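You operate a simulated robot arm through the tools that you are given. There is no shell and no other tool. Be economical: measure what you need, move in short steps, check, and stop when the job is done.

You are at the controls of a simulated robot arm. One attempt, no reset.

## Task
Box the bark flask as a gift: into its pocket, lid on, sleeve over.
Fine: use the black flask box; its lid rests on the purple mat meanwhile. Set down upright: black box lid.

Only the result counts: the job must be done as asked and must still hold three seconds after the hand-in. Knocking over, shifting, dropping, spilling or breaking anything else fails it. Lids that push on must go on centred and level and be pressed home; caps that screw on are set level and turned clockwise until they are tight.

## Robot
A 7-joint arm with a two-finger gripper, hanging from a carriage that runs on a rail from [4, 1323] to [-4, -1157] (x, y) and turns from -26 to 662 degrees about z. Base frame: it is fixed where the carriage stands at the start and does not move with it; the origin is on the floor, on the carriage's upright axis, x ahead of it, y to its left, z up. Lengths are in mm, angles in degrees, forces in N, time in s.
With the tool pointing down near the work surface it reaches from about 460 to 820 mm from the robot's upright axis, wherever it stands. Its first joint turns from -143.0 to 143.0 degrees. Places, roughly: fitted pocket of the black flask box [600, -500, 900]; outside of the black flask box [600, -500, 900]; rim of the black flask box [600, -500, 900]; top of the purple felt mat [600, 0, 900]. Payload 1.37 kg.
The TCP is the grasp point between the finger pads, 16 mm short of the fingertips. In the tool frame z runs along the fingers and y along their closing line. The gripper opens to 92 mm. The gripper's body begins 74 mm behind the TCP.
Orientation is that of the tool frame in the base frame, as a unit quaternion [w, x, y, z]. With the fingers straight down and closing along the base's y, the tool's x points along the base's -x, its y along +y and its z along -z.

## Interface
- The arm moves only by the tool drive_tool. Its argument "targets" is a list of rows, each a list of 3 entries, a list of its own where there are three numbers: the shift along the tool's x, y, z in mm, then the turn, a rotation vector about the tool's x, y, z in degrees, then the closure in counts, from 0 (fully open) to 255 (shut). In form: [[[tx, ty, tz], [wx, wy, wz], claw], ...]. A call has 1 to 12 rows; each row is the pose to reach, as a shift and turn from the pose commanded when the call began, along the tool's axes at that moment. Each row takes 0.2 s and may step no farther than 50 mm and 8.6 degrees from the row before; otherwise, or with a gripper value out of range, the whole call is refused. Where a pose cannot be reached the arm comes as near as it can. A force on the tool above 40 N (or 10 N above the force at the start of the call, whichever is more), or a blocked arm, ends the call early, and 0.2 s more pass. The fingers move at their own pace and stop on an object; they squeeze with about 26 N. The grip force told is the motor's: it shows also when the fingers shut on nothing. Time passes only in rows, and 0.2 s behind the last, so rows that repeat a pose let the fingers close. The reply holds the time, the measured pose of the TCP, the force on the tool along the base axes, the opening and the grip force, in the units named above and with some noise, with the torque about the TCP (base axes, N m) and any sound that the robot's microphone picked up, and new pictures: "views" is both (left out), scene, wrist or none.
- Cameras (640 x 400 px; columns grow to the right, rows downward): "scene" is now at [273.4, -51.5, 1652.2]; the picture's right is [-0.69, -0.72, 0.00], its down [-0.58, 0.56, -0.59] and it looks along [0.43, -0.41, -0.80] (base axes); focal length 252 px, centre (320, 200). "wrist" rides on the gripper at [71, 19, -111] in the tool frame; the picture's right is [-0.26, 0.97, 0.00], its down [-0.78, -0.21, -0.59] and it looks along [-0.57, -0.15, 0.81] (tool axes); focal length 280 px, centre (320, 200). There is no depth. A picture from a camera that has moved, and an enlarged one, comes with that camera's place and axes in the base frame and with its lens.
- move_column(by): slides the trunk up (or, below 0, down) by that many mm; the arm and the scene camera ride with it, the base frame stays. It gives what a move gives, with no picture.
- drive_base(legs): drives the robot by 1 to 6 legs, each [ahead, left, turn to the left] in mm, mm and degrees, along the robot's own axes; the way and the turn of a leg run together, so that a leg with both is an arc; at most 1500 mm and 180 degrees a leg. The arm and the cameras ride along, it lands a little off, and it stops where it bumps. It keeps to its track: a leg is cut to what the track allows. It gives what a move gives, and a new picture of the scene camera.
- pan_tilt(pan, tilt): turns the head with the scene camera to pan (to the left, within 155 degrees either way) and tilt (down, from -29 to 69), counted from straight ahead of the robot. It gives what a move gives, and a new picture of the scene camera.
- close_up(camera, box): a new picture of the part [left, top, right, bottom] of that camera's present view, enlarged. No time passes.
- close_job(): hands the job in; it is judged then, once.

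Work in short steps. Places have to be worked out from the pictures, the camera data and where the tool is seen: move nearer, look again, correct. Check each grasp and each placing, and mend what went wrong. You have 120 turns and 260 pictures in all, those below and enlarged ones among them. Open the gripper and draw the arm clear of the work before you hand the job in, unless the task says otherwise; then end with one line.

The tools are called after "Request:" as a command line: name --argument value ..., lists and objects as JSON in quotes. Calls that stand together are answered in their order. drive_tool: Moves the arm, as the interface text tells. Its arguments: {"type":"object","properties":{"targets":{"type":"array","items":{"type":"array"}},"views":{"type":"string","enum":["both","scene","wrist","none"]}},"required":["targets"]} The other tools are called the same way: move_column (by) slides the trunk up or down; drive_base (legs) drives the base; pan_tilt (pan, tilt) turns the head that bears the scene camera; close_up (camera, box) takes an enlarged picture of a part of a camera's view; close_job () hands the job in.

At the start:

```text
time_s: 0.0
eef_pos: [760.6, -243.2, 1256.6]
orientation: [0.0, 0.001, 1.0, 0.0]
ft_force: [-0.4, 0.2, -0.5]
moment: [-0.02, -0.03, 0.0]
width: 91.8
grasp_force: 0.0
trunk travel left (down, up): [-547.0, 34.0]
robot x, y, heading: [-0.3, 2.4, -0.0]
head pan, tilt: [-43.6, 53.6]
```

scene: 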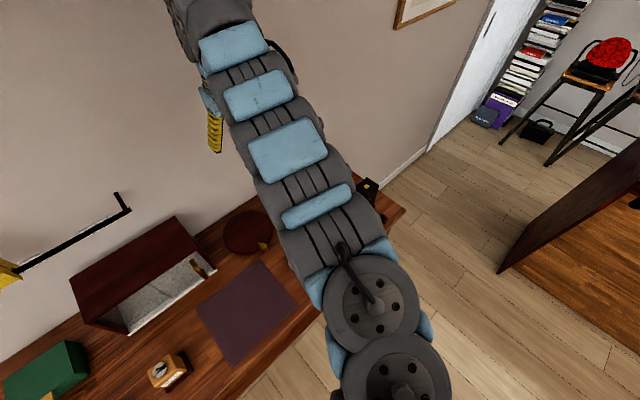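
wrist: 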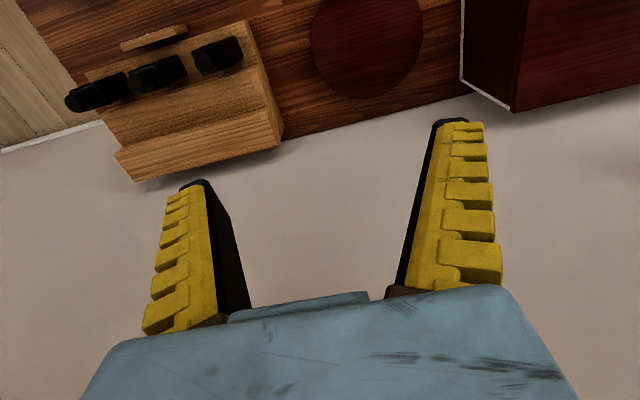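

The picture shows part of a table with a purple mat and boxes, much of it behind the arm. I turn the head to look around.

Request:
pan_tilt --pan 0 --tilt 45

Request:
pan_tilt --pan -80 --tilt 45

Request:
pan_tilt --pan 60 --tilt 45

```text
time_s: 1.1
eef_pos: [760.8, -243.2, 1256.6]
orientation: [0.0, 0.001, 1.0, 0.0]
ft_force: [0.2, 0.3, 1.0]
moment: [0.01, 0.0, -0.04]
width: 91.8
grasp_force: 0.0
trunk travel left (down, up): [-547.0, 34.0]
robot x, y, heading: [-0.4, -1.8, -0.4]
head pan, tilt: [0.0, 45.0]
camera scene: at [301.5, -0.9, 1663.8], right [0.0, -1.0, 0.0], down [-0.71, 0.0, -0.71], along [0.71, 0.0, -0.71], focal length 252 px, centre (320, 200)
```

scene: 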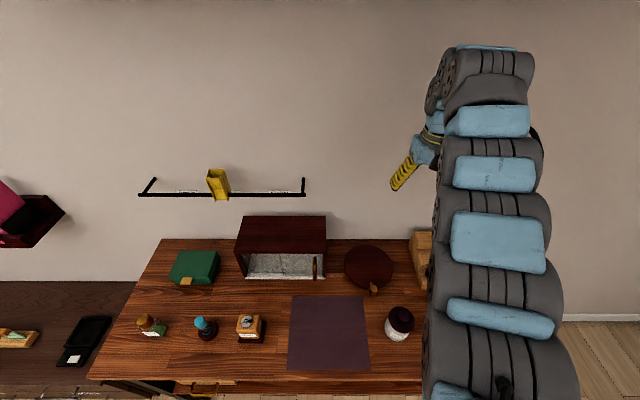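

```text
time_s: 2.6
eef_pos: [761.0, -241.6, 1257.9]
orientation: [0.0, 0.001, 1.0, 0.0]
ft_force: [0.1, -1.0, -1.6]
moment: [0.0, 0.0, -0.01]
width: 91.8
grasp_force: 0.0
trunk travel left (down, up): [-547.0, 34.0]
robot x, y, heading: [-1.5, -3.0, 0.0]
head pan, tilt: [-80.0, 45.0]
camera scene: at [234.4, -80.9, 1663.8], right [-0.98, -0.17, 0.0], down [-0.12, 0.7, -0.71], along [0.12, -0.7, -0.71], focal length 252 px, centre (320, 200)
```

scene: 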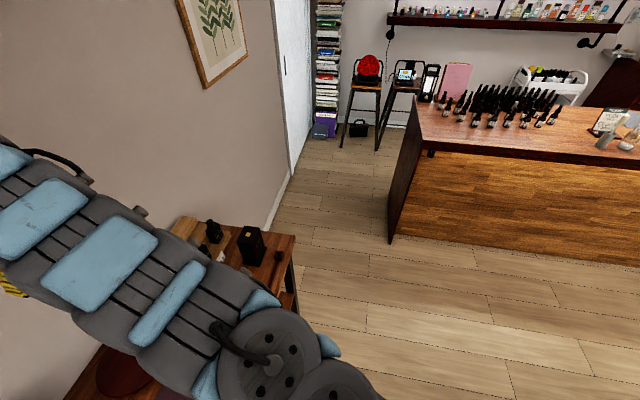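

```text
time_s: 4.9
eef_pos: [760.3, -242.1, 1257.5]
orientation: [0.0, 0.0, 1.0, 0.0]
ft_force: [-0.2, 0.2, -0.8]
moment: [-0.04, 0.02, 0.02]
width: 91.8
grasp_force: 0.1
trunk travel left (down, up): [-547.0, 34.0]
robot x, y, heading: [1.2, -1.9, 0.2]
head pan, tilt: [60.0, 45.0]
camera scene: at [260.9, 69.6, 1663.8], right [0.87, -0.5, 0.0], down [-0.35, -0.61, -0.71], along [0.35, 0.61, -0.71], focal length 252 px, centre (320, 200)
```

scene: 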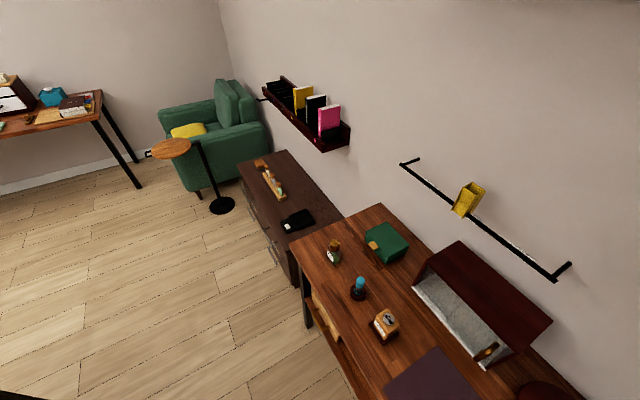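

I need details of the bottles and sleeves; I take enlarged views.

Request:
close_up --camera "scene" --box '[230, 60, 360, 141]'

Request:
close_up --camera "scene" --box '[230, 140, 350, 240]'

Request:
close_up --camera "scene" --box '[300, 200, 460, 360]'

Request:
close_up --camera "scene" --box '[390, 150, 580, 290]'

Request:
pan_tilt --pan 0 --tilt 60

Request:
close_up --camera "scene" --box '[220, 80, 440, 320]'

```text
4.92 times, centred on (295, 100) of scene
camera zoom: at [260.9, 69.6, 1663.8], right [0.87, -0.5, 0.0], down [-0.35, -0.61, -0.71], along [0.35, 0.61, -0.71], focal length 1242 px, centre (443, 690)
```

zoom: 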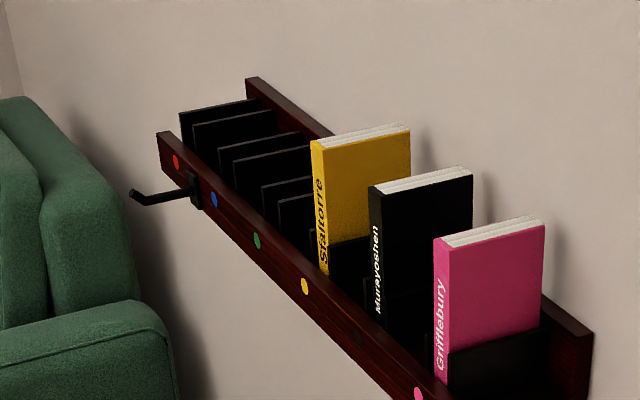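

```text
4.00 times, centred on (290, 190) of scene
camera zoom: at [260.9, 69.6, 1663.8], right [0.87, -0.5, 0.0], down [-0.35, -0.61, -0.71], along [0.35, 0.61, -0.71], focal length 1009 px, centre (440, 240)
```

zoom: 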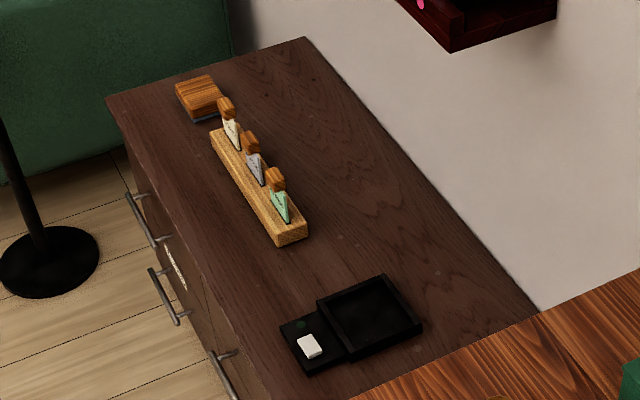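

```text
2.50 times, centred on (380, 280) of scene
camera zoom: at [260.9, 69.6, 1663.8], right [0.87, -0.5, 0.0], down [-0.35, -0.61, -0.71], along [0.35, 0.61, -0.71], focal length 631 px, centre (170, 0)
```

zoom: 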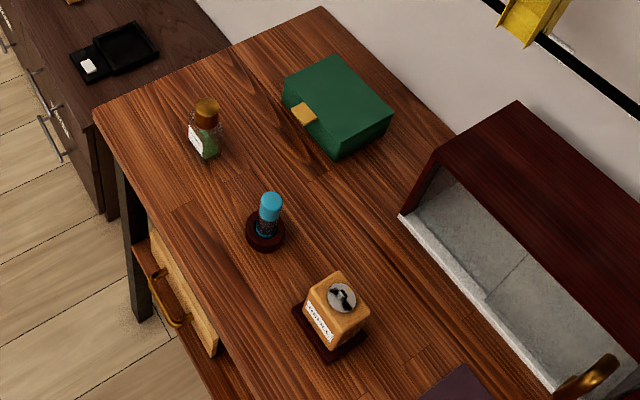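

```text
2.86 times, centred on (485, 220) of scene
camera zoom: at [260.9, 69.6, 1663.8], right [0.87, -0.5, 0.0], down [-0.35, -0.61, -0.71], along [0.35, 0.61, -0.71], focal length 721 px, centre (-151, 143)
```

zoom: 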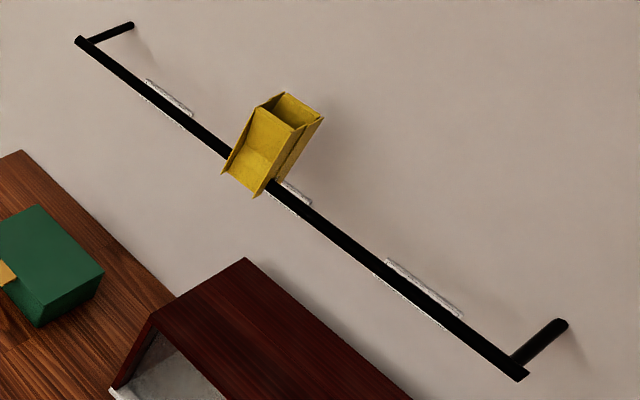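

```text
time_s: 6.2
eef_pos: [760.8, -242.5, 1257.1]
orientation: [0.0, -0.001, 1.0, 0.0]
ft_force: [1.1, 0.6, 1.0]
moment: [0.02, 0.01, 0.0]
width: 91.7
grasp_force: 0.0
trunk travel left (down, up): [-547.0, 34.0]
robot x, y, heading: [0.4, -1.2, -0.0]
head pan, tilt: [0.0, 60.0]
camera scene: at [286.9, -0.7, 1644.4], right [0.0, -1.0, 0.0], down [-0.87, 0.0, -0.5], along [0.5, 0.0, -0.87], focal length 252 px, centre (320, 200)
```

scene: 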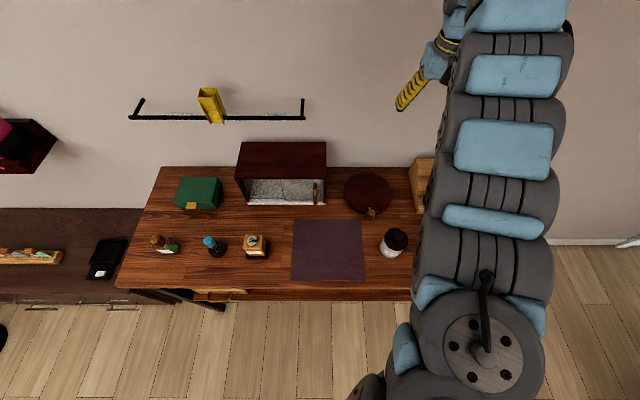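

```text
1.67 times, centred on (330, 200) of scene
camera zoom: at [286.9, -0.7, 1644.4], right [0.0, -1.0, 0.0], down [-0.87, 0.0, -0.5], along [0.5, 0.0, -0.87], focal length 421 px, centre (303, 200)
```

zoom: 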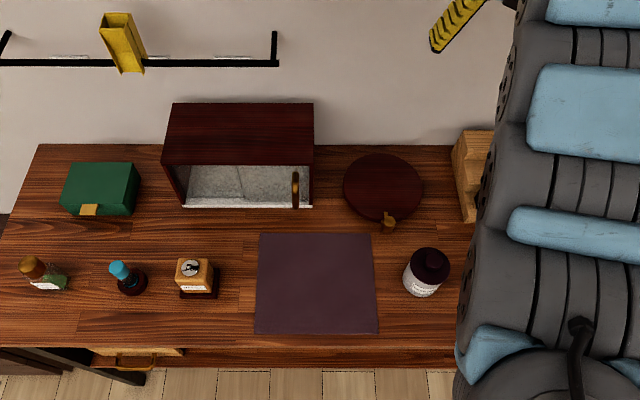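

Bottles carry labels; I zoom in tightly.

Request:
close_up --camera "scene" --box '[235, 225, 275, 265]'

Request:
close_up --camera "scene" --box '[140, 225, 240, 265]'

Request:
close_up --camera "scene" --box '[370, 220, 420, 260]'

Request:
close_up --camera "scene" --box '[230, 130, 400, 220]'

Request:
close_up --camera "wrist" --box '[60, 0, 300, 190]'

```text
10.00 times, centred on (255, 245) of scene
camera zoom: at [286.9, -0.7, 1644.4], right [0.0, -1.0, 0.0], down [-0.87, 0.0, -0.5], along [0.5, 0.0, -0.87], focal length 2523 px, centre (970, -250)
```

zoom: 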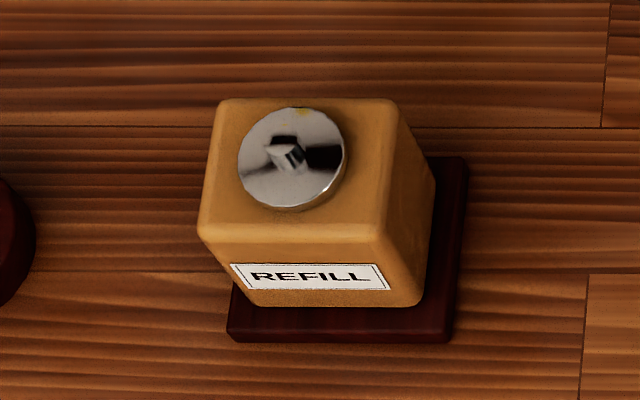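

```text
6.40 times, centred on (190, 245) of scene
camera zoom: at [286.9, -0.7, 1644.4], right [0.0, -1.0, 0.0], down [-0.87, 0.0, -0.5], along [0.5, 0.0, -0.87], focal length 1615 px, centre (1152, -88)
```

zoom: 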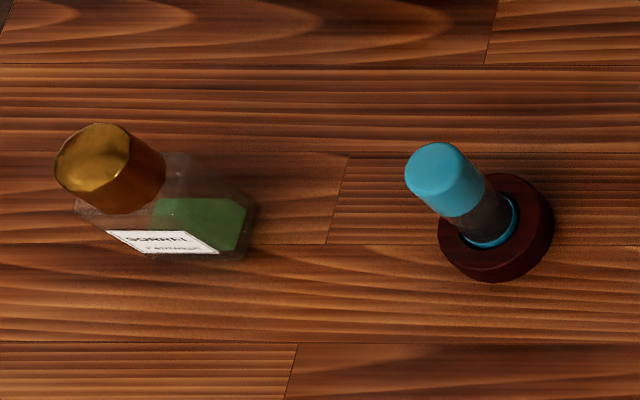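

```text
10.00 times, centred on (395, 240) of scene
camera zoom: at [286.9, -0.7, 1644.4], right [0.0, -1.0, 0.0], down [-0.87, 0.0, -0.5], along [0.5, 0.0, -0.87], focal length 2523 px, centre (-430, -200)
```

zoom: 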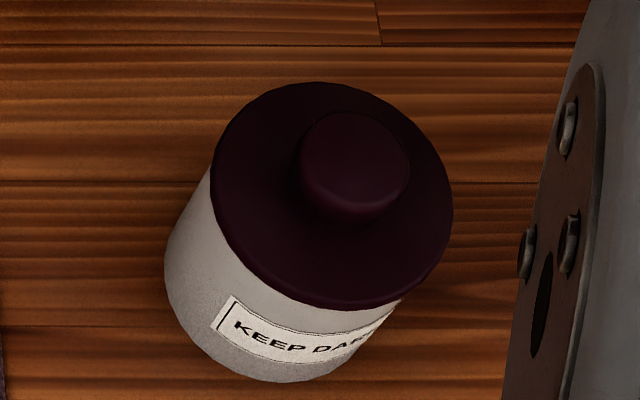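

```text
3.76 times, centred on (315, 175) of scene
camera zoom: at [286.9, -0.7, 1644.4], right [0.0, -1.0, 0.0], down [-0.87, 0.0, -0.5], along [0.5, 0.0, -0.87], focal length 950 px, centre (339, 294)
```

zoom: 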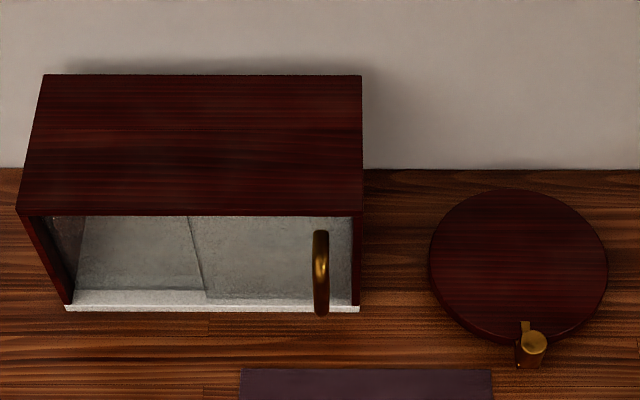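

```text
2.11 times, centred on (180, 95) of wrist
camera zoom: at [689.4, -222.6, 1369.3], right [0.26, 0.97, 0.0], down [0.78, -0.21, 0.59], along [0.57, -0.15, -0.81], focal length 590 px, centre (615, 421)
```

zoom: 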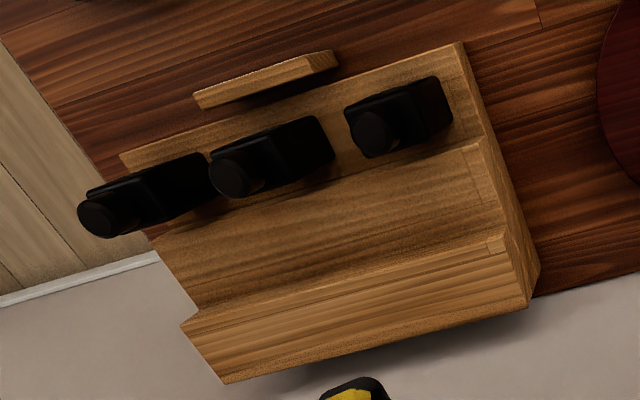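

The rack of black flasks at the right edge is behind the arm. I drive right along the rail to see the right end of the table.

Request:
drive_base --legs '[[0, -500, 0]]'

Request:
close_up --camera "scene" --box '[240, 130, 400, 290]'

```text
time_s: 9.1
eef_pos: [759.5, -746.9, 1256.7]
orientation: [0.0, -0.001, 1.0, 0.0]
ft_force: [-0.3, 0.2, -0.2]
moment: [-0.04, 0.01, 0.01]
width: 91.7
grasp_force: 0.1
trunk travel left (down, up): [-547.0, 34.0]
robot x, y, heading: [0.9, -502.1, 0.4]
head pan, tilt: [0.0, 60.0]
camera scene: at [285.2, -506.0, 1644.4], right [0.0, -1.0, 0.0], down [-0.87, 0.0, -0.5], along [0.5, 0.0, -0.87], focal length 252 px, centre (320, 200)
```

scene: 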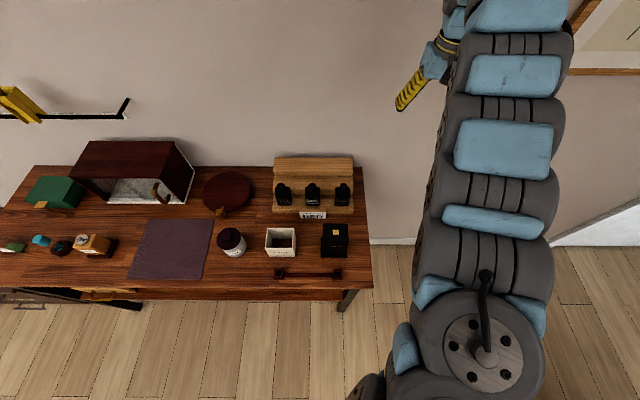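

```text
2.50 times, centred on (320, 210) of scene
camera zoom: at [285.2, -506.0, 1644.4], right [0.0, -1.0, 0.0], down [-0.87, 0.0, -0.5], along [0.5, 0.0, -0.87], focal length 631 px, centre (320, 175)
```

zoom: 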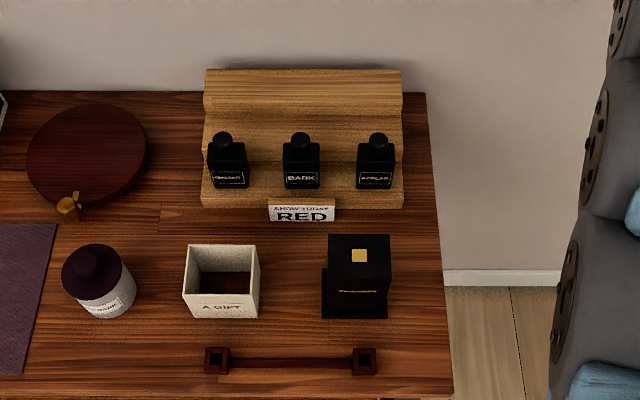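

The middle flask reads BARK; the white "A GIFT" tube is the sleeve, and the black box with gold square stands by it. I zoom in for geometry.

Request:
close_up --camera "scene" --box '[280, 170, 360, 220]'

Request:
close_up --camera "scene" --box '[265, 215, 361, 275]'

Request:
pan_tilt --pan 25 --tilt 40

```text
8.00 times, centred on (320, 195) of scene
camera zoom: at [285.2, -506.0, 1644.4], right [0.0, -1.0, 0.0], down [-0.87, 0.0, -0.5], along [0.5, 0.0, -0.87], focal length 2019 px, centre (320, 240)
```

zoom: 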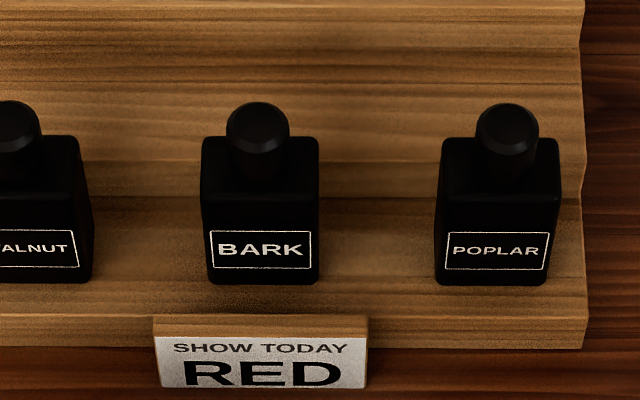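

```text
6.67 times, centred on (313, 245) of scene
camera zoom: at [285.2, -506.0, 1644.4], right [0.0, -1.0, 0.0], down [-0.87, 0.0, -0.5], along [0.5, 0.0, -0.87], focal length 1682 px, centre (367, -100)
```

zoom: 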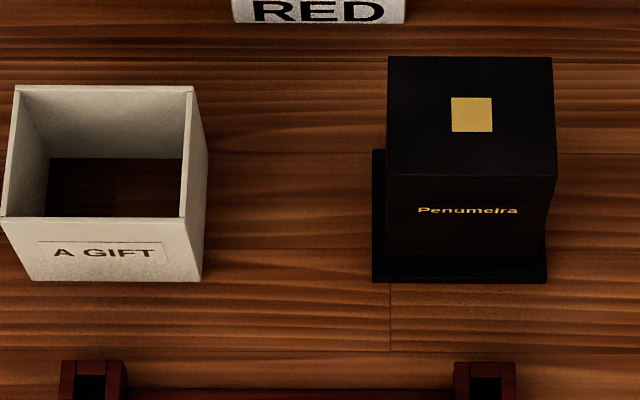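

```text
time_s: 10.0
eef_pos: [760.2, -745.7, 1256.0]
orientation: [-0.001, -0.002, 1.0, 0.0]
ft_force: [-0.3, 0.2, -0.4]
moment: [0.01, -0.01, -0.01]
width: 92.0
grasp_force: 0.1
trunk travel left (down, up): [-547.0, 34.0]
robot x, y, heading: [3.4, -506.7, 0.1]
head pan, tilt: [25.0, 40.0]
camera scene: at [295.5, -470.1, 1671.1], right [0.42, -0.91, 0.0], down [-0.58, -0.27, -0.77], along [0.69, 0.33, -0.64], focal length 252 px, centre (320, 200)
```

scene: 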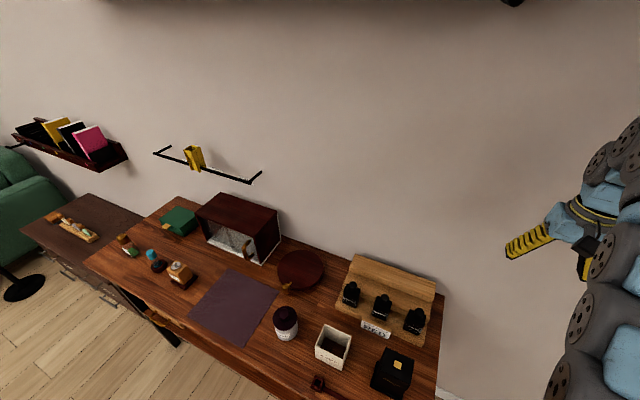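

I bring the gripper over the black box (estimated at [555,-548]) for a closer look with the wrist camera.

Request:
drive_tool --targets '[[[28, 28, 8], [0, 0, 0], 0], [[56, 56, 16], [0, 0, 0], 0], [[84, 84, 24], [0, 0, 0], 0], [[112, 112, 32], [0, 0, 0], 0], [[140, 140, 40], [0, 0, 0], 0], [[168, 168, 48], [0, 0, 0], 0], [[200, 198, 56], [0, 0, 0], 0]]'

```text
time_s: 11.6
eef_pos: [711.5, -603.3, 1219.4]
orientation: [0.002, 0.0, 1.0, 0.0]
ft_force: [0.4, -1.0, 0.0]
moment: [0.1, -0.01, -0.01]
width: 91.8
grasp_force: 0.1
out of reach, approached as far as the arm can: row 1, 2, 3, 4, 5, 6, 7
trunk travel left (down, up): [-547.0, 34.0]
robot x, y, heading: [-3.5, -508.5, 0.1]
head pan, tilt: [25.0, 40.0]
camera scene: at [295.4, -470.5, 1671.0], right [0.42, -0.91, 0.0], down [-0.58, -0.27, -0.77], along [0.69, 0.32, -0.64], focal length 252 px, centre (320, 200)
camera wrist: at [639.0, -584.7, 1331.4], right [0.26, 0.96, 0.0], down [0.78, -0.21, 0.59], along [0.57, -0.15, -0.81], focal length 280 px, centre (320, 200)
```

scene: 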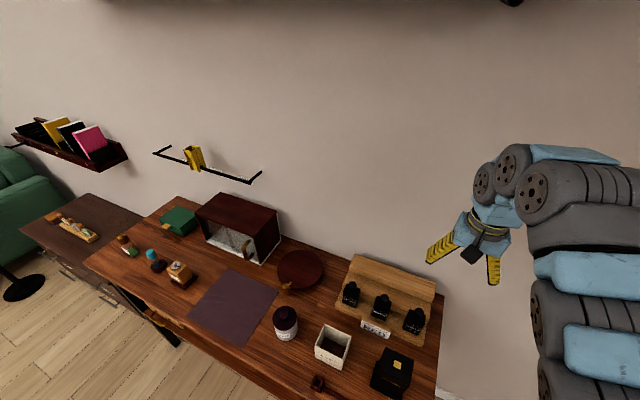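
wrist: 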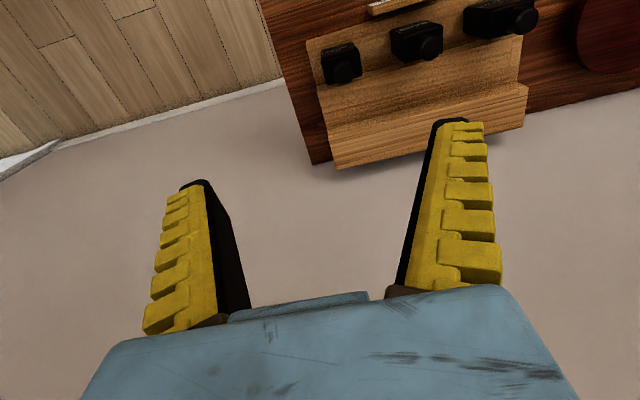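

The arm can't fold that far in at this height. I lower the trunk a little (tips stay well above the rack) and try again.

Request:
move_column --by -100

Request:
drive_tool --targets '[[[40, 15, 0], [0, 0, 0], 0], [[80, 30, 0], [0, 0, 0], 0], [[120, 45, 0], [0, 0, 0], 0], [[160, 55, 0], [0, 0, 0], 0]]'

```text
time_s: 13.0
eef_pos: [711.6, -602.3, 1120.1]
orientation: [0.002, -0.002, 1.0, 0.0]
ft_force: [0.3, -0.1, 0.8]
moment: [0.03, 0.02, -0.01]
width: 91.8
grasp_force: 0.2
trunk travel left (down, up): [-447.0, 134.0]
robot x, y, heading: [-1.0, -509.8, 0.2]
head pan, tilt: [25.0, 40.0]
```

```text
time_s: 14.0
eef_pos: [705.2, -596.6, 1116.0]
orientation: [0.002, -0.001, 1.0, 0.002]
ft_force: [0.0, -0.1, 0.4]
moment: [0.02, 0.02, -0.02]
width: 91.4
grasp_force: 0.1
out of reach, approached as far as the arm can: row 1, 2, 3, 4
trunk travel left (down, up): [-447.0, 134.0]
robot x, y, heading: [-1.4, -505.3, 0.2]
head pan, tilt: [25.0, 40.0]
camera scene: at [295.5, -470.0, 1571.1], right [0.43, -0.91, 0.0], down [-0.58, -0.27, -0.77], along [0.69, 0.33, -0.64], focal length 252 px, centre (320, 200)
camera wrist: at [633.1, -577.7, 1228.3], right [0.26, 0.97, 0.0], down [0.78, -0.21, 0.59], along [0.57, -0.15, -0.81], focal length 280 px, centre (320, 200)
```

scene: 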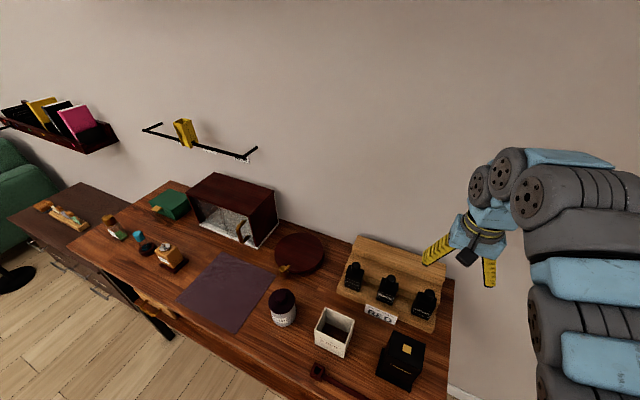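
wrist: 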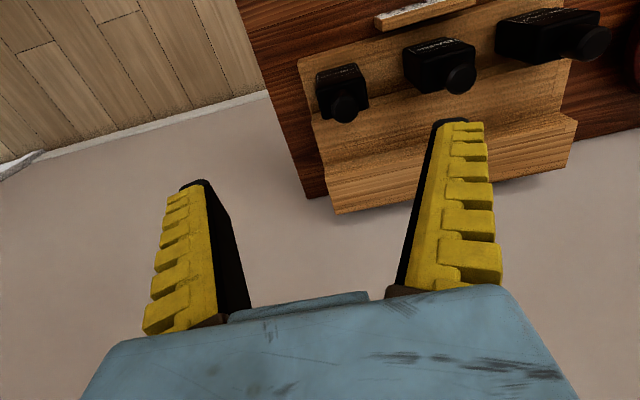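

Reach in opens only with the tool lower relative to the trunk. I raise the trunk fully, then lower the tool while pulling in.

Request:
move_column --by 130

Request:
drive_tool --targets '[[[0, 0, 45], [0, 0, 0], 0], [[0, 0, 90], [0, 0, 0], 0], [[0, 10, 135], [0, 0, 0], 0], [[40, 20, 150], [0, 0, 0], 0], [[80, 30, 150], [0, 0, 0], 0], [[120, 40, 150], [0, 0, 0], 0], [[150, 50, 150], [0, 0, 0], 0]]'

```text
time_s: 15.5
eef_pos: [704.7, -596.1, 1246.0]
orientation: [0.002, -0.001, 1.0, 0.002]
ft_force: [-0.3, -0.1, -0.7]
moment: [-0.02, -0.01, -0.03]
width: 92.2
grasp_force: 0.0
trunk travel left (down, up): [-577.0, 4.0]
robot x, y, heading: [2.6, -504.1, 0.2]
head pan, tilt: [25.0, 40.0]
```

```text
time_s: 17.1
eef_pos: [717.2, -630.8, 1179.5]
orientation: [0.002, -0.002, 1.0, 0.002]
ft_force: [-0.6, -0.8, 0.6]
moment: [0.02, 0.03, 0.0]
width: 91.8
grasp_force: 0.1
out of reach, approached as far as the arm can: row 1, 2, 3, 4, 5, 6, 7
trunk travel left (down, up): [-577.0, 4.0]
robot x, y, heading: [-2.7, -505.1, 0.1]
head pan, tilt: [25.0, 40.0]
camera scene: at [295.5, -470.0, 1701.1], right [0.43, -0.91, 0.0], down [-0.58, -0.27, -0.77], along [0.69, 0.33, -0.64], focal length 252 px, centre (320, 200)
camera wrist: at [645.5, -612.7, 1291.6], right [0.26, 0.97, 0.0], down [0.78, -0.21, 0.59], along [0.57, -0.15, -0.81], focal length 280 px, centre (320, 200)
```

scene: 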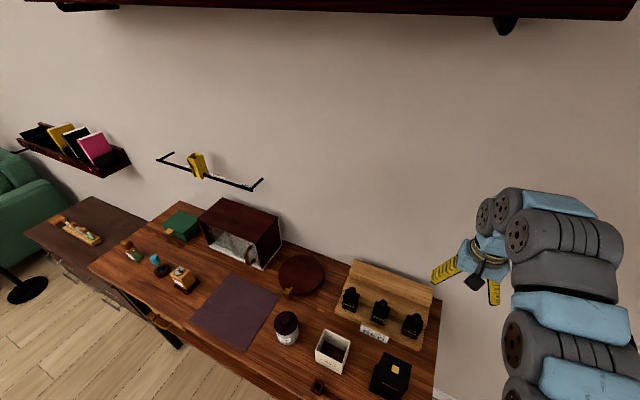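
wrist: 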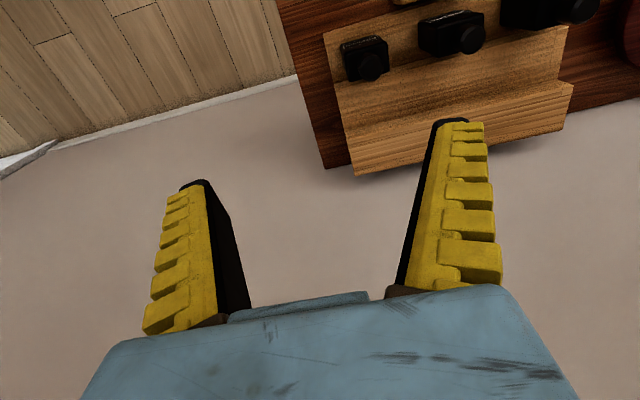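

Lowering made it worse, so the arm may want the tool higher relative to the trunk. I test by moving up and in.

Request:
drive_tool --targets '[[[0, 0, -45], [0, 0, 0], 0], [[0, 0, -90], [0, 0, 0], 0], [[0, 0, -135], [0, 0, 0], 0], [[0, 0, -180], [0, 0, 0], 0], [[40, 0, -180], [0, 0, 0], 0], [[80, 0, -180], [0, 0, 0], 0]]' --views "scene"

```text
time_s: 18.5
eef_pos: [712.1, -639.1, 1253.8]
orientation: [0.003, -0.002, 1.0, 0.002]
ft_force: [0.6, -0.4, 0.6]
moment: [0.0, 0.01, -0.01]
width: 92.0
grasp_force: 0.1
out of reach, approached as far as the arm can: row 2, 3, 4, 5, 6
trunk travel left (down, up): [-577.0, 4.0]
robot x, y, heading: [0.4, -507.2, 0.4]
head pan, tilt: [25.0, 40.0]
camera scene: at [295.5, -469.8, 1701.1], right [0.43, -0.9, 0.0], down [-0.58, -0.27, -0.77], along [0.69, 0.33, -0.64], focal length 252 px, centre (320, 200)
```

scene: 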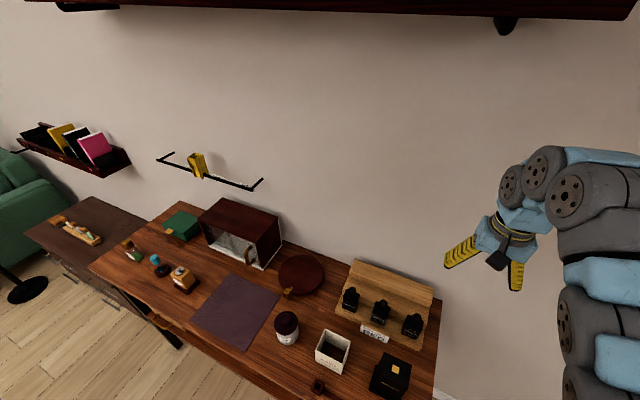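

I look directly at the arm's posture to understand the limit.

Request:
pan_tilt --pan -40 --tilt 50

Request:
pan_tilt --pan -80 --tilt 69

```text
time_s: 19.9
eef_pos: [710.6, -638.2, 1253.2]
orientation: [0.003, -0.001, 1.0, 0.002]
ft_force: [0.6, 0.2, -0.2]
moment: [-0.03, -0.02, -0.04]
width: 91.9
grasp_force: 0.1
trunk travel left (down, up): [-577.0, 4.0]
robot x, y, heading: [-3.8, -511.4, 0.0]
head pan, tilt: [-40.0, 50.0]
camera scene: at [277.8, -555.4, 1686.9], right [-0.64, -0.77, 0.0], down [-0.59, 0.49, -0.64], along [0.49, -0.41, -0.77], focal length 252 px, centre (320, 200)
```

scene: 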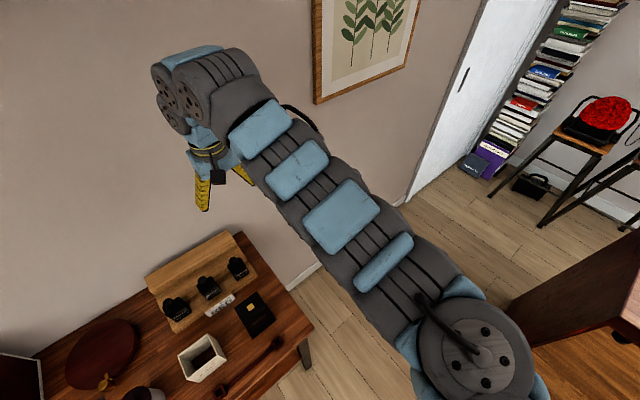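

```text
time_s: 21.0
eef_pos: [712.6, -639.1, 1253.9]
orientation: [0.003, -0.001, 1.0, 0.003]
ft_force: [-1.3, 0.0, 0.0]
moment: [0.03, 0.02, 0.03]
width: 92.0
grasp_force: 0.0
trunk travel left (down, up): [-577.0, 4.0]
robot x, y, heading: [-2.2, -506.4, 0.2]
head pan, tilt: [-80.0, 68.8]
camera scene: at [228.5, -561.2, 1665.0], right [-0.98, -0.18, 0.0], down [-0.17, 0.92, -0.36], along [0.06, -0.36, -0.93], focal length 252 px, centre (320, 200)
```

scene: 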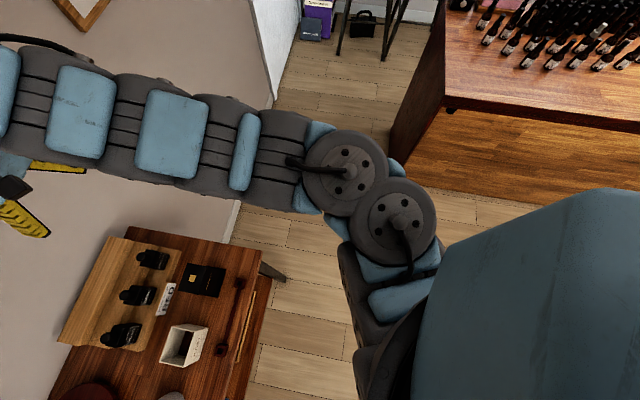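

The elbow folds to the right; as the tool draws in, a wrist-roll limit may bite. I test by yawing the tool 25° left while pulling in.

Request:
drive_tool --targets '[[[0, 0, 0], [0, 0, -8.5], 0], [[0, 0, 0], [0, 0, -17], 0], [[0, 0, 0], [0, 0, -25], 0], [[40, 0, 0], [0, 0, -25], 0], [[80, 0, 0], [0, 0, -25], 0], [[120, 0, 0], [0, 0, -25], 0]]' --views "scene"

```text
time_s: 22.4
eef_pos: [694.6, -643.8, 1245.2]
orientation: [0.001, -0.219, 0.976, 0.001]
ft_force: [-0.4, -0.5, 0.6]
moment: [-0.01, -0.04, -0.01]
width: 91.7
grasp_force: 0.0
out of reach, approached as far as the arm can: row 4, 5, 6
trunk travel left (down, up): [-577.0, 4.0]
robot x, y, heading: [-2.7, -509.7, 0.3]
head pan, tilt: [-80.0, 68.8]
camera scene: at [228.4, -561.2, 1665.0], right [-0.98, -0.18, 0.0], down [-0.16, 0.92, -0.36], along [0.06, -0.36, -0.93], focal length 252 px, centre (320, 200)
```

scene: 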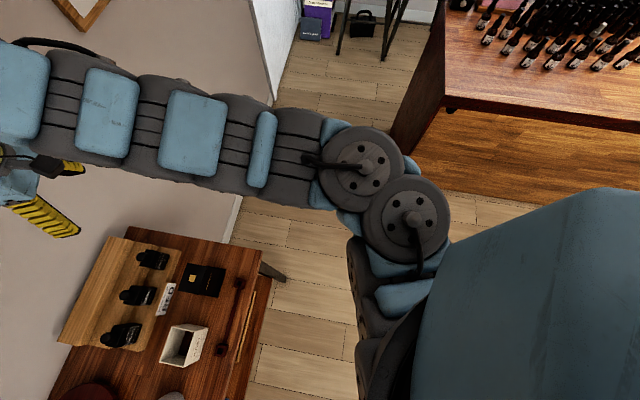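

The elbow seems at its fold limit at this height. I go outward first, then far down in free air right of the table... first check: out to a larger radius and a step down.

Request:
drive_tool --targets '[[[0, 0, 0], [0, 0, 8.5], 0], [[0, -10, 0], [0, 0, 17], 0], [[-10, -40, 0], [0, 0, 25], 0], [[-20, -70, 20], [0, 0, 25], 0], [[-20, -100, 60], [0, 0, 25], 0], [[-20, -120, 100], [0, 0, 25], 0], [[-20, -140, 140], [0, 0, 25], 0]]' --views "scene"

```text
time_s: 24.0
eef_pos: [773.9, -763.2, 1106.5]
orientation: [0.001, -0.001, 1.0, 0.001]
ft_force: [-0.2, -0.2, 0.9]
moment: [0.05, -0.02, 0.01]
width: 91.8
grasp_force: 0.0
trunk travel left (down, up): [-577.0, 4.0]
robot x, y, heading: [-1.1, -506.8, 0.1]
head pan, tilt: [-80.0, 68.8]
camera scene: at [228.4, -561.4, 1665.0], right [-0.98, -0.18, 0.0], down [-0.16, 0.92, -0.36], along [0.06, -0.36, -0.93], focal length 252 px, centre (320, 200)
```

scene: 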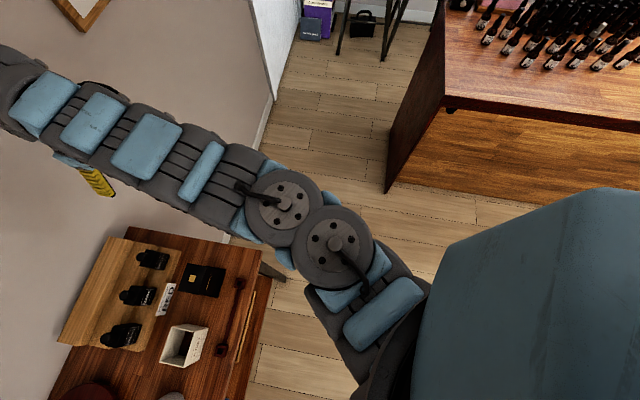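

That works: down at 1106. Now I pull inward here, slightly lower.

Request:
drive_tool --targets '[[[20, 0, 30], [0, 0, 0], 0], [[40, 0, 60], [0, 0, 0], 0], [[60, 0, 80], [0, 0, 0], 0], [[100, 0, 80], [0, 0, 0], 0], [[140, 0, 80], [0, 0, 0], 0], [[180, 0, 80], [0, 0, 0], 0], [[220, 0, 80], [0, 0, 0], 0]]' --views "scene"

```text
time_s: 25.6
eef_pos: [638.2, -813.4, 994.5]
orientation: [-0.001, -0.002, 1.0, 0.003]
ft_force: [0.6, 0.3, -0.4]
moment: [-0.01, 0.04, 0.0]
width: 91.7
grasp_force: 0.0
out of reach, approached as far as the arm can: row 4, 5, 6, 7
trunk travel left (down, up): [-577.0, 4.0]
robot x, y, heading: [-3.1, -505.9, 0.4]
head pan, tilt: [-80.0, 68.8]
camera scene: at [228.4, -561.3, 1664.9], right [-0.98, -0.18, 0.0], down [-0.16, 0.92, -0.36], along [0.06, -0.36, -0.93], focal length 252 px, centre (320, 200)
```

scene: 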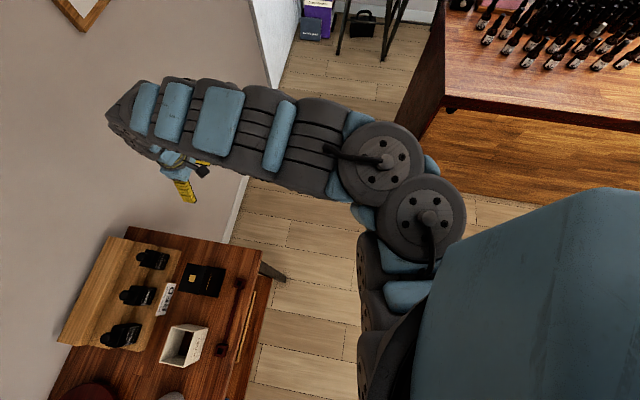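

Lower seems to let it in further. In the free space right of the table, I go further down and in.

Request:
drive_tool --targets '[[[0, 0, 40], [0, 0, 0], 0], [[0, 0, 80], [0, 0, 0], 0], [[30, 0, 100], [0, 0, 0], 0], [[60, 0, 100], [0, 0, 0], 0], [[100, 0, 100], [0, 0, 0], 0], [[140, 0, 100], [0, 0, 0], 0]]' --views "scene"

```text
time_s: 27.0
eef_pos: [538.0, -834.3, 877.0]
orientation: [0.001, -0.002, 1.0, 0.002]
ft_force: [0.2, 0.4, -0.5]
moment: [0.0, 0.03, 0.01]
width: 91.8
grasp_force: 0.1
out of reach, approached as far as the arm can: row 5, 6
trunk travel left (down, up): [-577.0, 4.0]
robot x, y, heading: [-1.1, -509.2, 0.1]
head pan, tilt: [-80.0, 68.8]
camera scene: at [228.5, -561.1, 1665.0], right [-0.98, -0.18, 0.0], down [-0.16, 0.92, -0.36], along [0.06, -0.36, -0.93], focal length 252 px, centre (320, 200)
```

scene: 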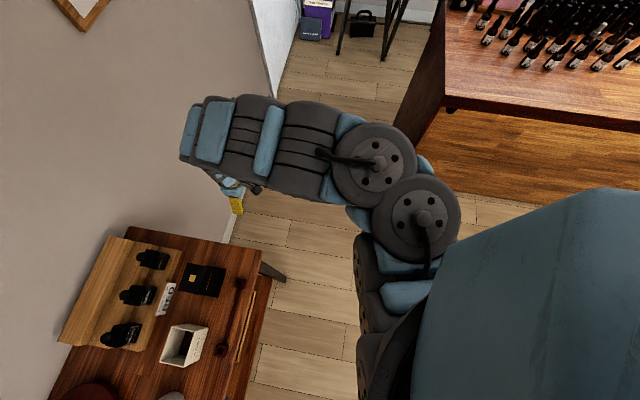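

Reach is a shell: about 715 mm radius at height. I'll retreat out and up, then park the base to the left (y≈-100) so the box lies at ~720 mm radius.

Request:
drive_tool --targets '[[[-40, 0, -20], [0, 0, 0], 0], [[-80, 0, -45], [0, 0, 0], 0], [[-115, 0, -80], [0, 0, 0], 0], [[-145, 0, -120], [0, 0, 0], 0], [[-160, 0, -165], [0, 0, 0], 0], [[-160, 0, -210], [0, 0, 0], 0], [[-160, 0, -255], [0, 0, 0], 0], [[-160, 0, -300], [0, 0, 0], 0]]' --views "none"

Request:
drive_base --legs '[[0, 400, 0]]'

Request:
pan_tilt --pan -45 --tilt 45

```text
time_s: 28.8
eef_pos: [698.0, -835.7, 1177.6]
orientation: [0.001, 0.0, 1.0, 0.002]
ft_force: [0.6, -0.1, -0.4]
moment: [0.0, 0.02, -0.01]
width: 91.9
grasp_force: 0.1
trunk travel left (down, up): [-577.0, 4.0]
robot x, y, heading: [0.2, -503.5, 0.2]
head pan, tilt: [-80.0, 68.8]
```

```text
time_s: 31.3
eef_pos: [700.4, -438.4, 1176.0]
orientation: [0.002, 0.0, 1.0, 0.001]
ft_force: [0.2, -1.3, 0.2]
moment: [0.03, -0.03, 0.0]
width: 91.8
grasp_force: 0.1
trunk travel left (down, up): [-577.0, 4.0]
robot x, y, heading: [-0.2, -109.6, 0.1]
head pan, tilt: [-80.0, 68.8]
camera scene: at [229.7, -162.7, 1665.0], right [-0.98, -0.18, 0.0], down [-0.16, 0.92, -0.36], along [0.06, -0.36, -0.93], focal length 252 px, centre (320, 200)
```

scene: 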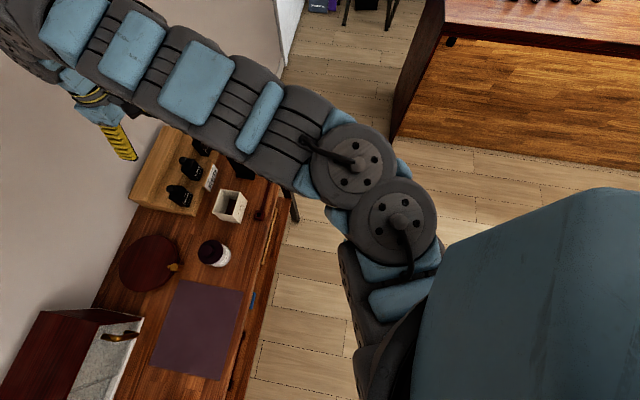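

```text
time_s: 32.3
eef_pos: [700.3, -436.2, 1177.1]
orientation: [0.002, -0.001, 1.0, 0.001]
ft_force: [0.3, 0.4, 0.0]
moment: [-0.01, -0.02, -0.03]
width: 91.8
grasp_force: 0.1
trunk travel left (down, up): [-577.0, 4.0]
robot x, y, heading: [-2.0, -112.2, -0.1]
head pan, tilt: [-45.0, 45.0]
camera scene: at [277.4, -165.1, 1693.8], right [-0.71, -0.71, 0.0], down [-0.5, 0.5, -0.71], along [0.5, -0.5, -0.71], focal length 252 px, centre (320, 200)
```

scene: 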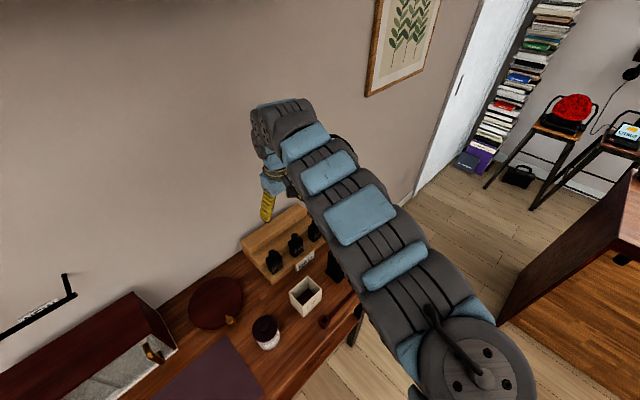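

I shift the base a bit left and bring the tool over the black box.

Request:
drive_base --legs '[[0, 25, 0]]'

Request:
drive_tool --targets '[[[29, -28, 0], [0, 0, 0], 0], [[58, -56, 0], [0, 0, 0], 0], [[87, -84, 0], [0, 0, 0], 0], [[116, -112, 0], [0, 0, 0], 0], [[145, -137, 0], [0, 0, 0], 0]]'

```text
time_s: 33.1
eef_pos: [699.0, -412.8, 1176.7]
orientation: [0.002, -0.001, 1.0, 0.002]
ft_force: [0.7, -1.0, 0.2]
moment: [0.03, 0.03, -0.03]
width: 92.1
grasp_force: 0.1
trunk travel left (down, up): [-577.0, 4.0]
robot x, y, heading: [1.0, -79.8, 0.1]
head pan, tilt: [-45.0, 45.0]
camera scene: at [277.6, -140.3, 1693.8], right [-0.71, -0.71, 0.0], down [-0.5, 0.5, -0.71], along [0.5, -0.5, -0.71], focal length 252 px, centre (320, 200)
```

scene: 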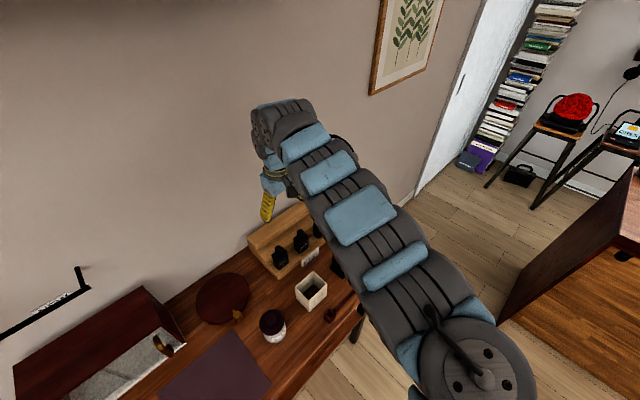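

```text
time_s: 34.3
eef_pos: [556.4, -549.4, 1175.2]
orientation: [0.003, -0.002, 1.0, 0.002]
ft_force: [-0.2, 0.1, -0.1]
moment: [-0.04, 0.05, 0.0]
width: 91.7
grasp_force: 0.1
trunk travel left (down, up): [-577.0, 4.0]
robot x, y, heading: [0.4, -85.1, -0.0]
head pan, tilt: [-45.0, 45.0]
camera scene: at [277.7, -140.2, 1693.9], right [-0.71, -0.71, 0.0], down [-0.5, 0.5, -0.71], along [0.5, -0.5, -0.71], focal length 252 px, centre (320, 200)
camera wrist: at [484.1, -530.3, 1287.7], right [0.26, 0.97, 0.0], down [0.78, -0.21, 0.59], along [0.57, -0.15, -0.81], focal length 280 px, centre (320, 200)
```

scene: 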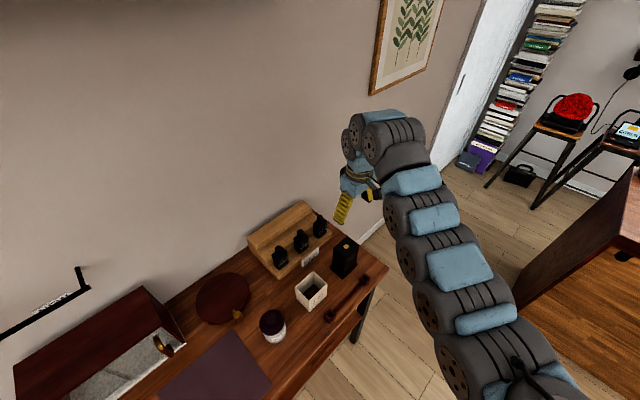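
wrist: 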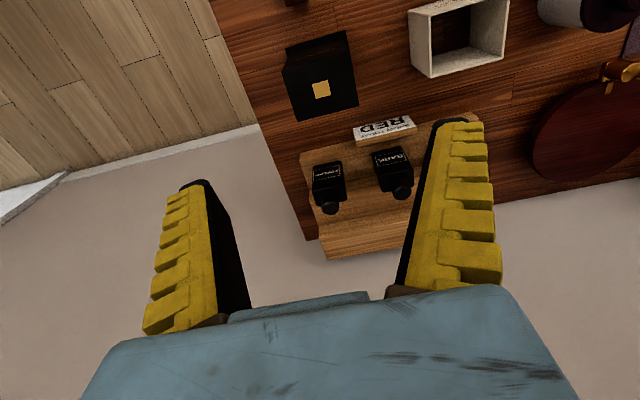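

Good: the tool is over the box with all items in the wrist view. I zoom both cameras to triangulate.

Request:
close_up --camera "wrist" --box '[270, 20, 370, 130]'

Request:
close_up --camera "wrist" --box '[290, 100, 430, 260]'

Request:
close_up --camera "scene" --box '[260, 190, 388, 318]'

Request:
close_up --camera "wrist" --box '[400, 0, 520, 90]'

```text
3.64 times, centred on (320, 75) of wrist
camera zoom: at [484.1, -530.3, 1287.7], right [0.26, 0.97, 0.0], down [0.78, -0.21, 0.59], along [0.57, -0.15, -0.81], focal length 1020 px, centre (320, 654)
```

zoom: 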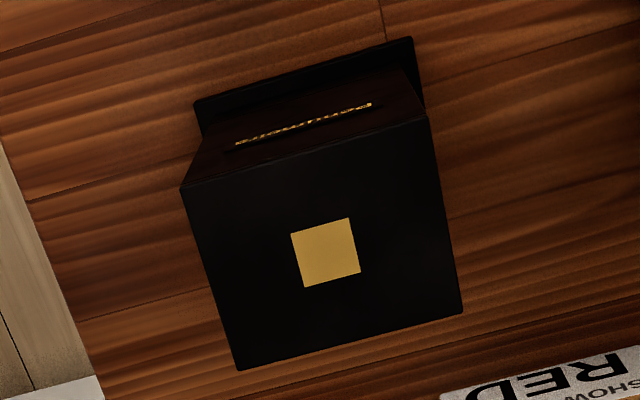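

```text
2.50 times, centred on (360, 180) of wrist
camera zoom: at [484.1, -530.3, 1287.7], right [0.26, 0.97, 0.0], down [0.78, -0.21, 0.59], along [0.57, -0.15, -0.81], focal length 701 px, centre (220, 250)
```

zoom: 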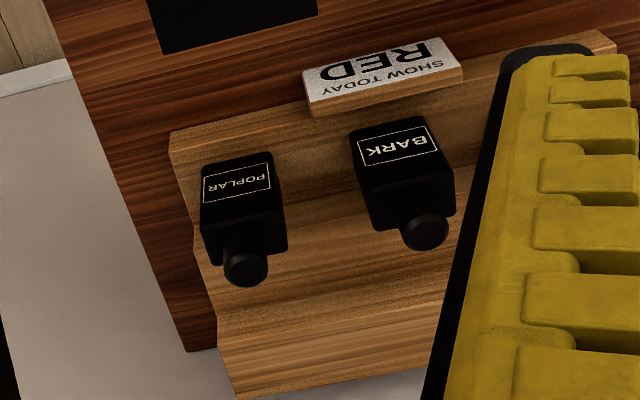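

```text
3.12 times, centred on (324, 254) of scene
camera zoom: at [277.7, -140.2, 1693.9], right [-0.71, -0.71, 0.0], down [-0.5, 0.5, -0.71], along [0.5, -0.5, -0.71], focal length 789 px, centre (308, 31)
```

zoom: 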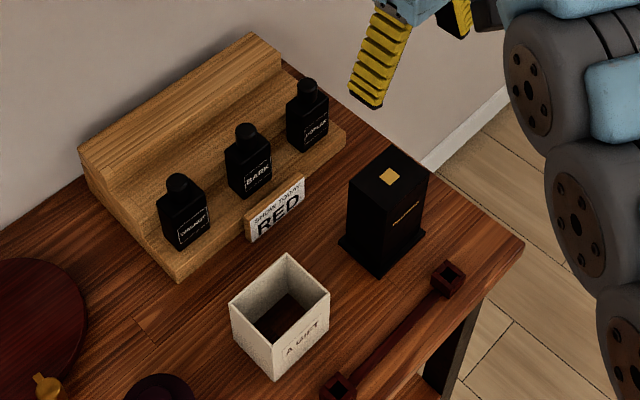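

```text
4.44 times, centred on (460, 45) of wrist
camera zoom: at [484.1, -530.3, 1287.7], right [0.26, 0.97, 0.0], down [0.78, -0.21, 0.59], along [0.57, -0.15, -0.81], focal length 1246 px, centre (-302, 889)
```

zoom: 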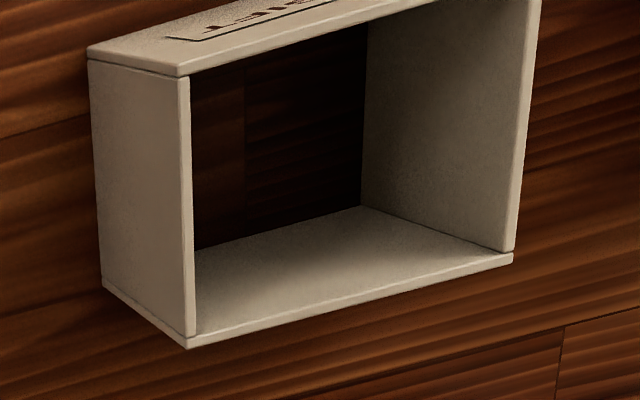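

The lid top is centred at [562,-549] z≈980, 70 (y) × 54 (x). I look for the seam between lid and box with stronger zooms.

Request:
close_up --camera "scene" --box '[325, 230, 365, 285]'

Request:
close_up --camera "wrist" --box '[275, 25, 355, 75]'

Request:
close_up --camera "scene" --box '[265, 205, 335, 275]'

```text
7.27 times, centred on (345, 258) of scene
camera zoom: at [277.7, -140.2, 1693.9], right [-0.71, -0.71, 0.0], down [-0.5, 0.5, -0.71], along [0.5, -0.5, -0.71], focal length 1835 px, centre (138, -218)
```

zoom: 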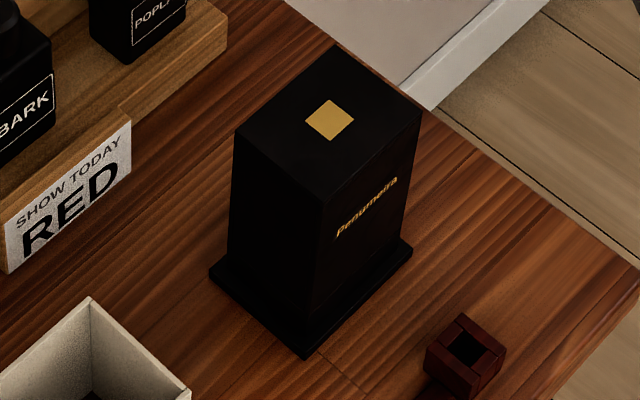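

```text
8.00 times, centred on (315, 50) of wrist
camera zoom: at [484.1, -530.3, 1287.7], right [0.26, 0.97, 0.0], down [0.78, -0.21, 0.59], along [0.57, -0.15, -0.81], focal length 2243 px, centre (360, 1400)
```

zoom: 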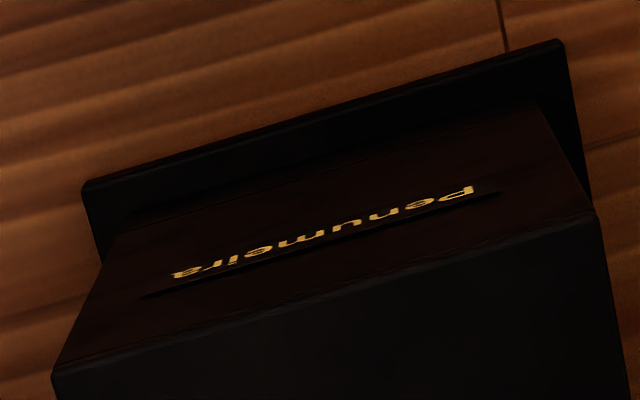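

```text
5.71 times, centred on (300, 240) of scene
camera zoom: at [277.7, -140.2, 1693.9], right [-0.71, -0.71, 0.0], down [-0.5, 0.5, -0.71], along [0.5, -0.5, -0.71], focal length 1442 px, centre (434, -29)
```

zoom: 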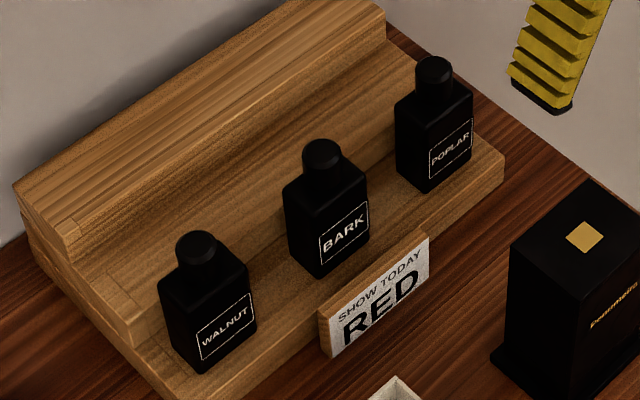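

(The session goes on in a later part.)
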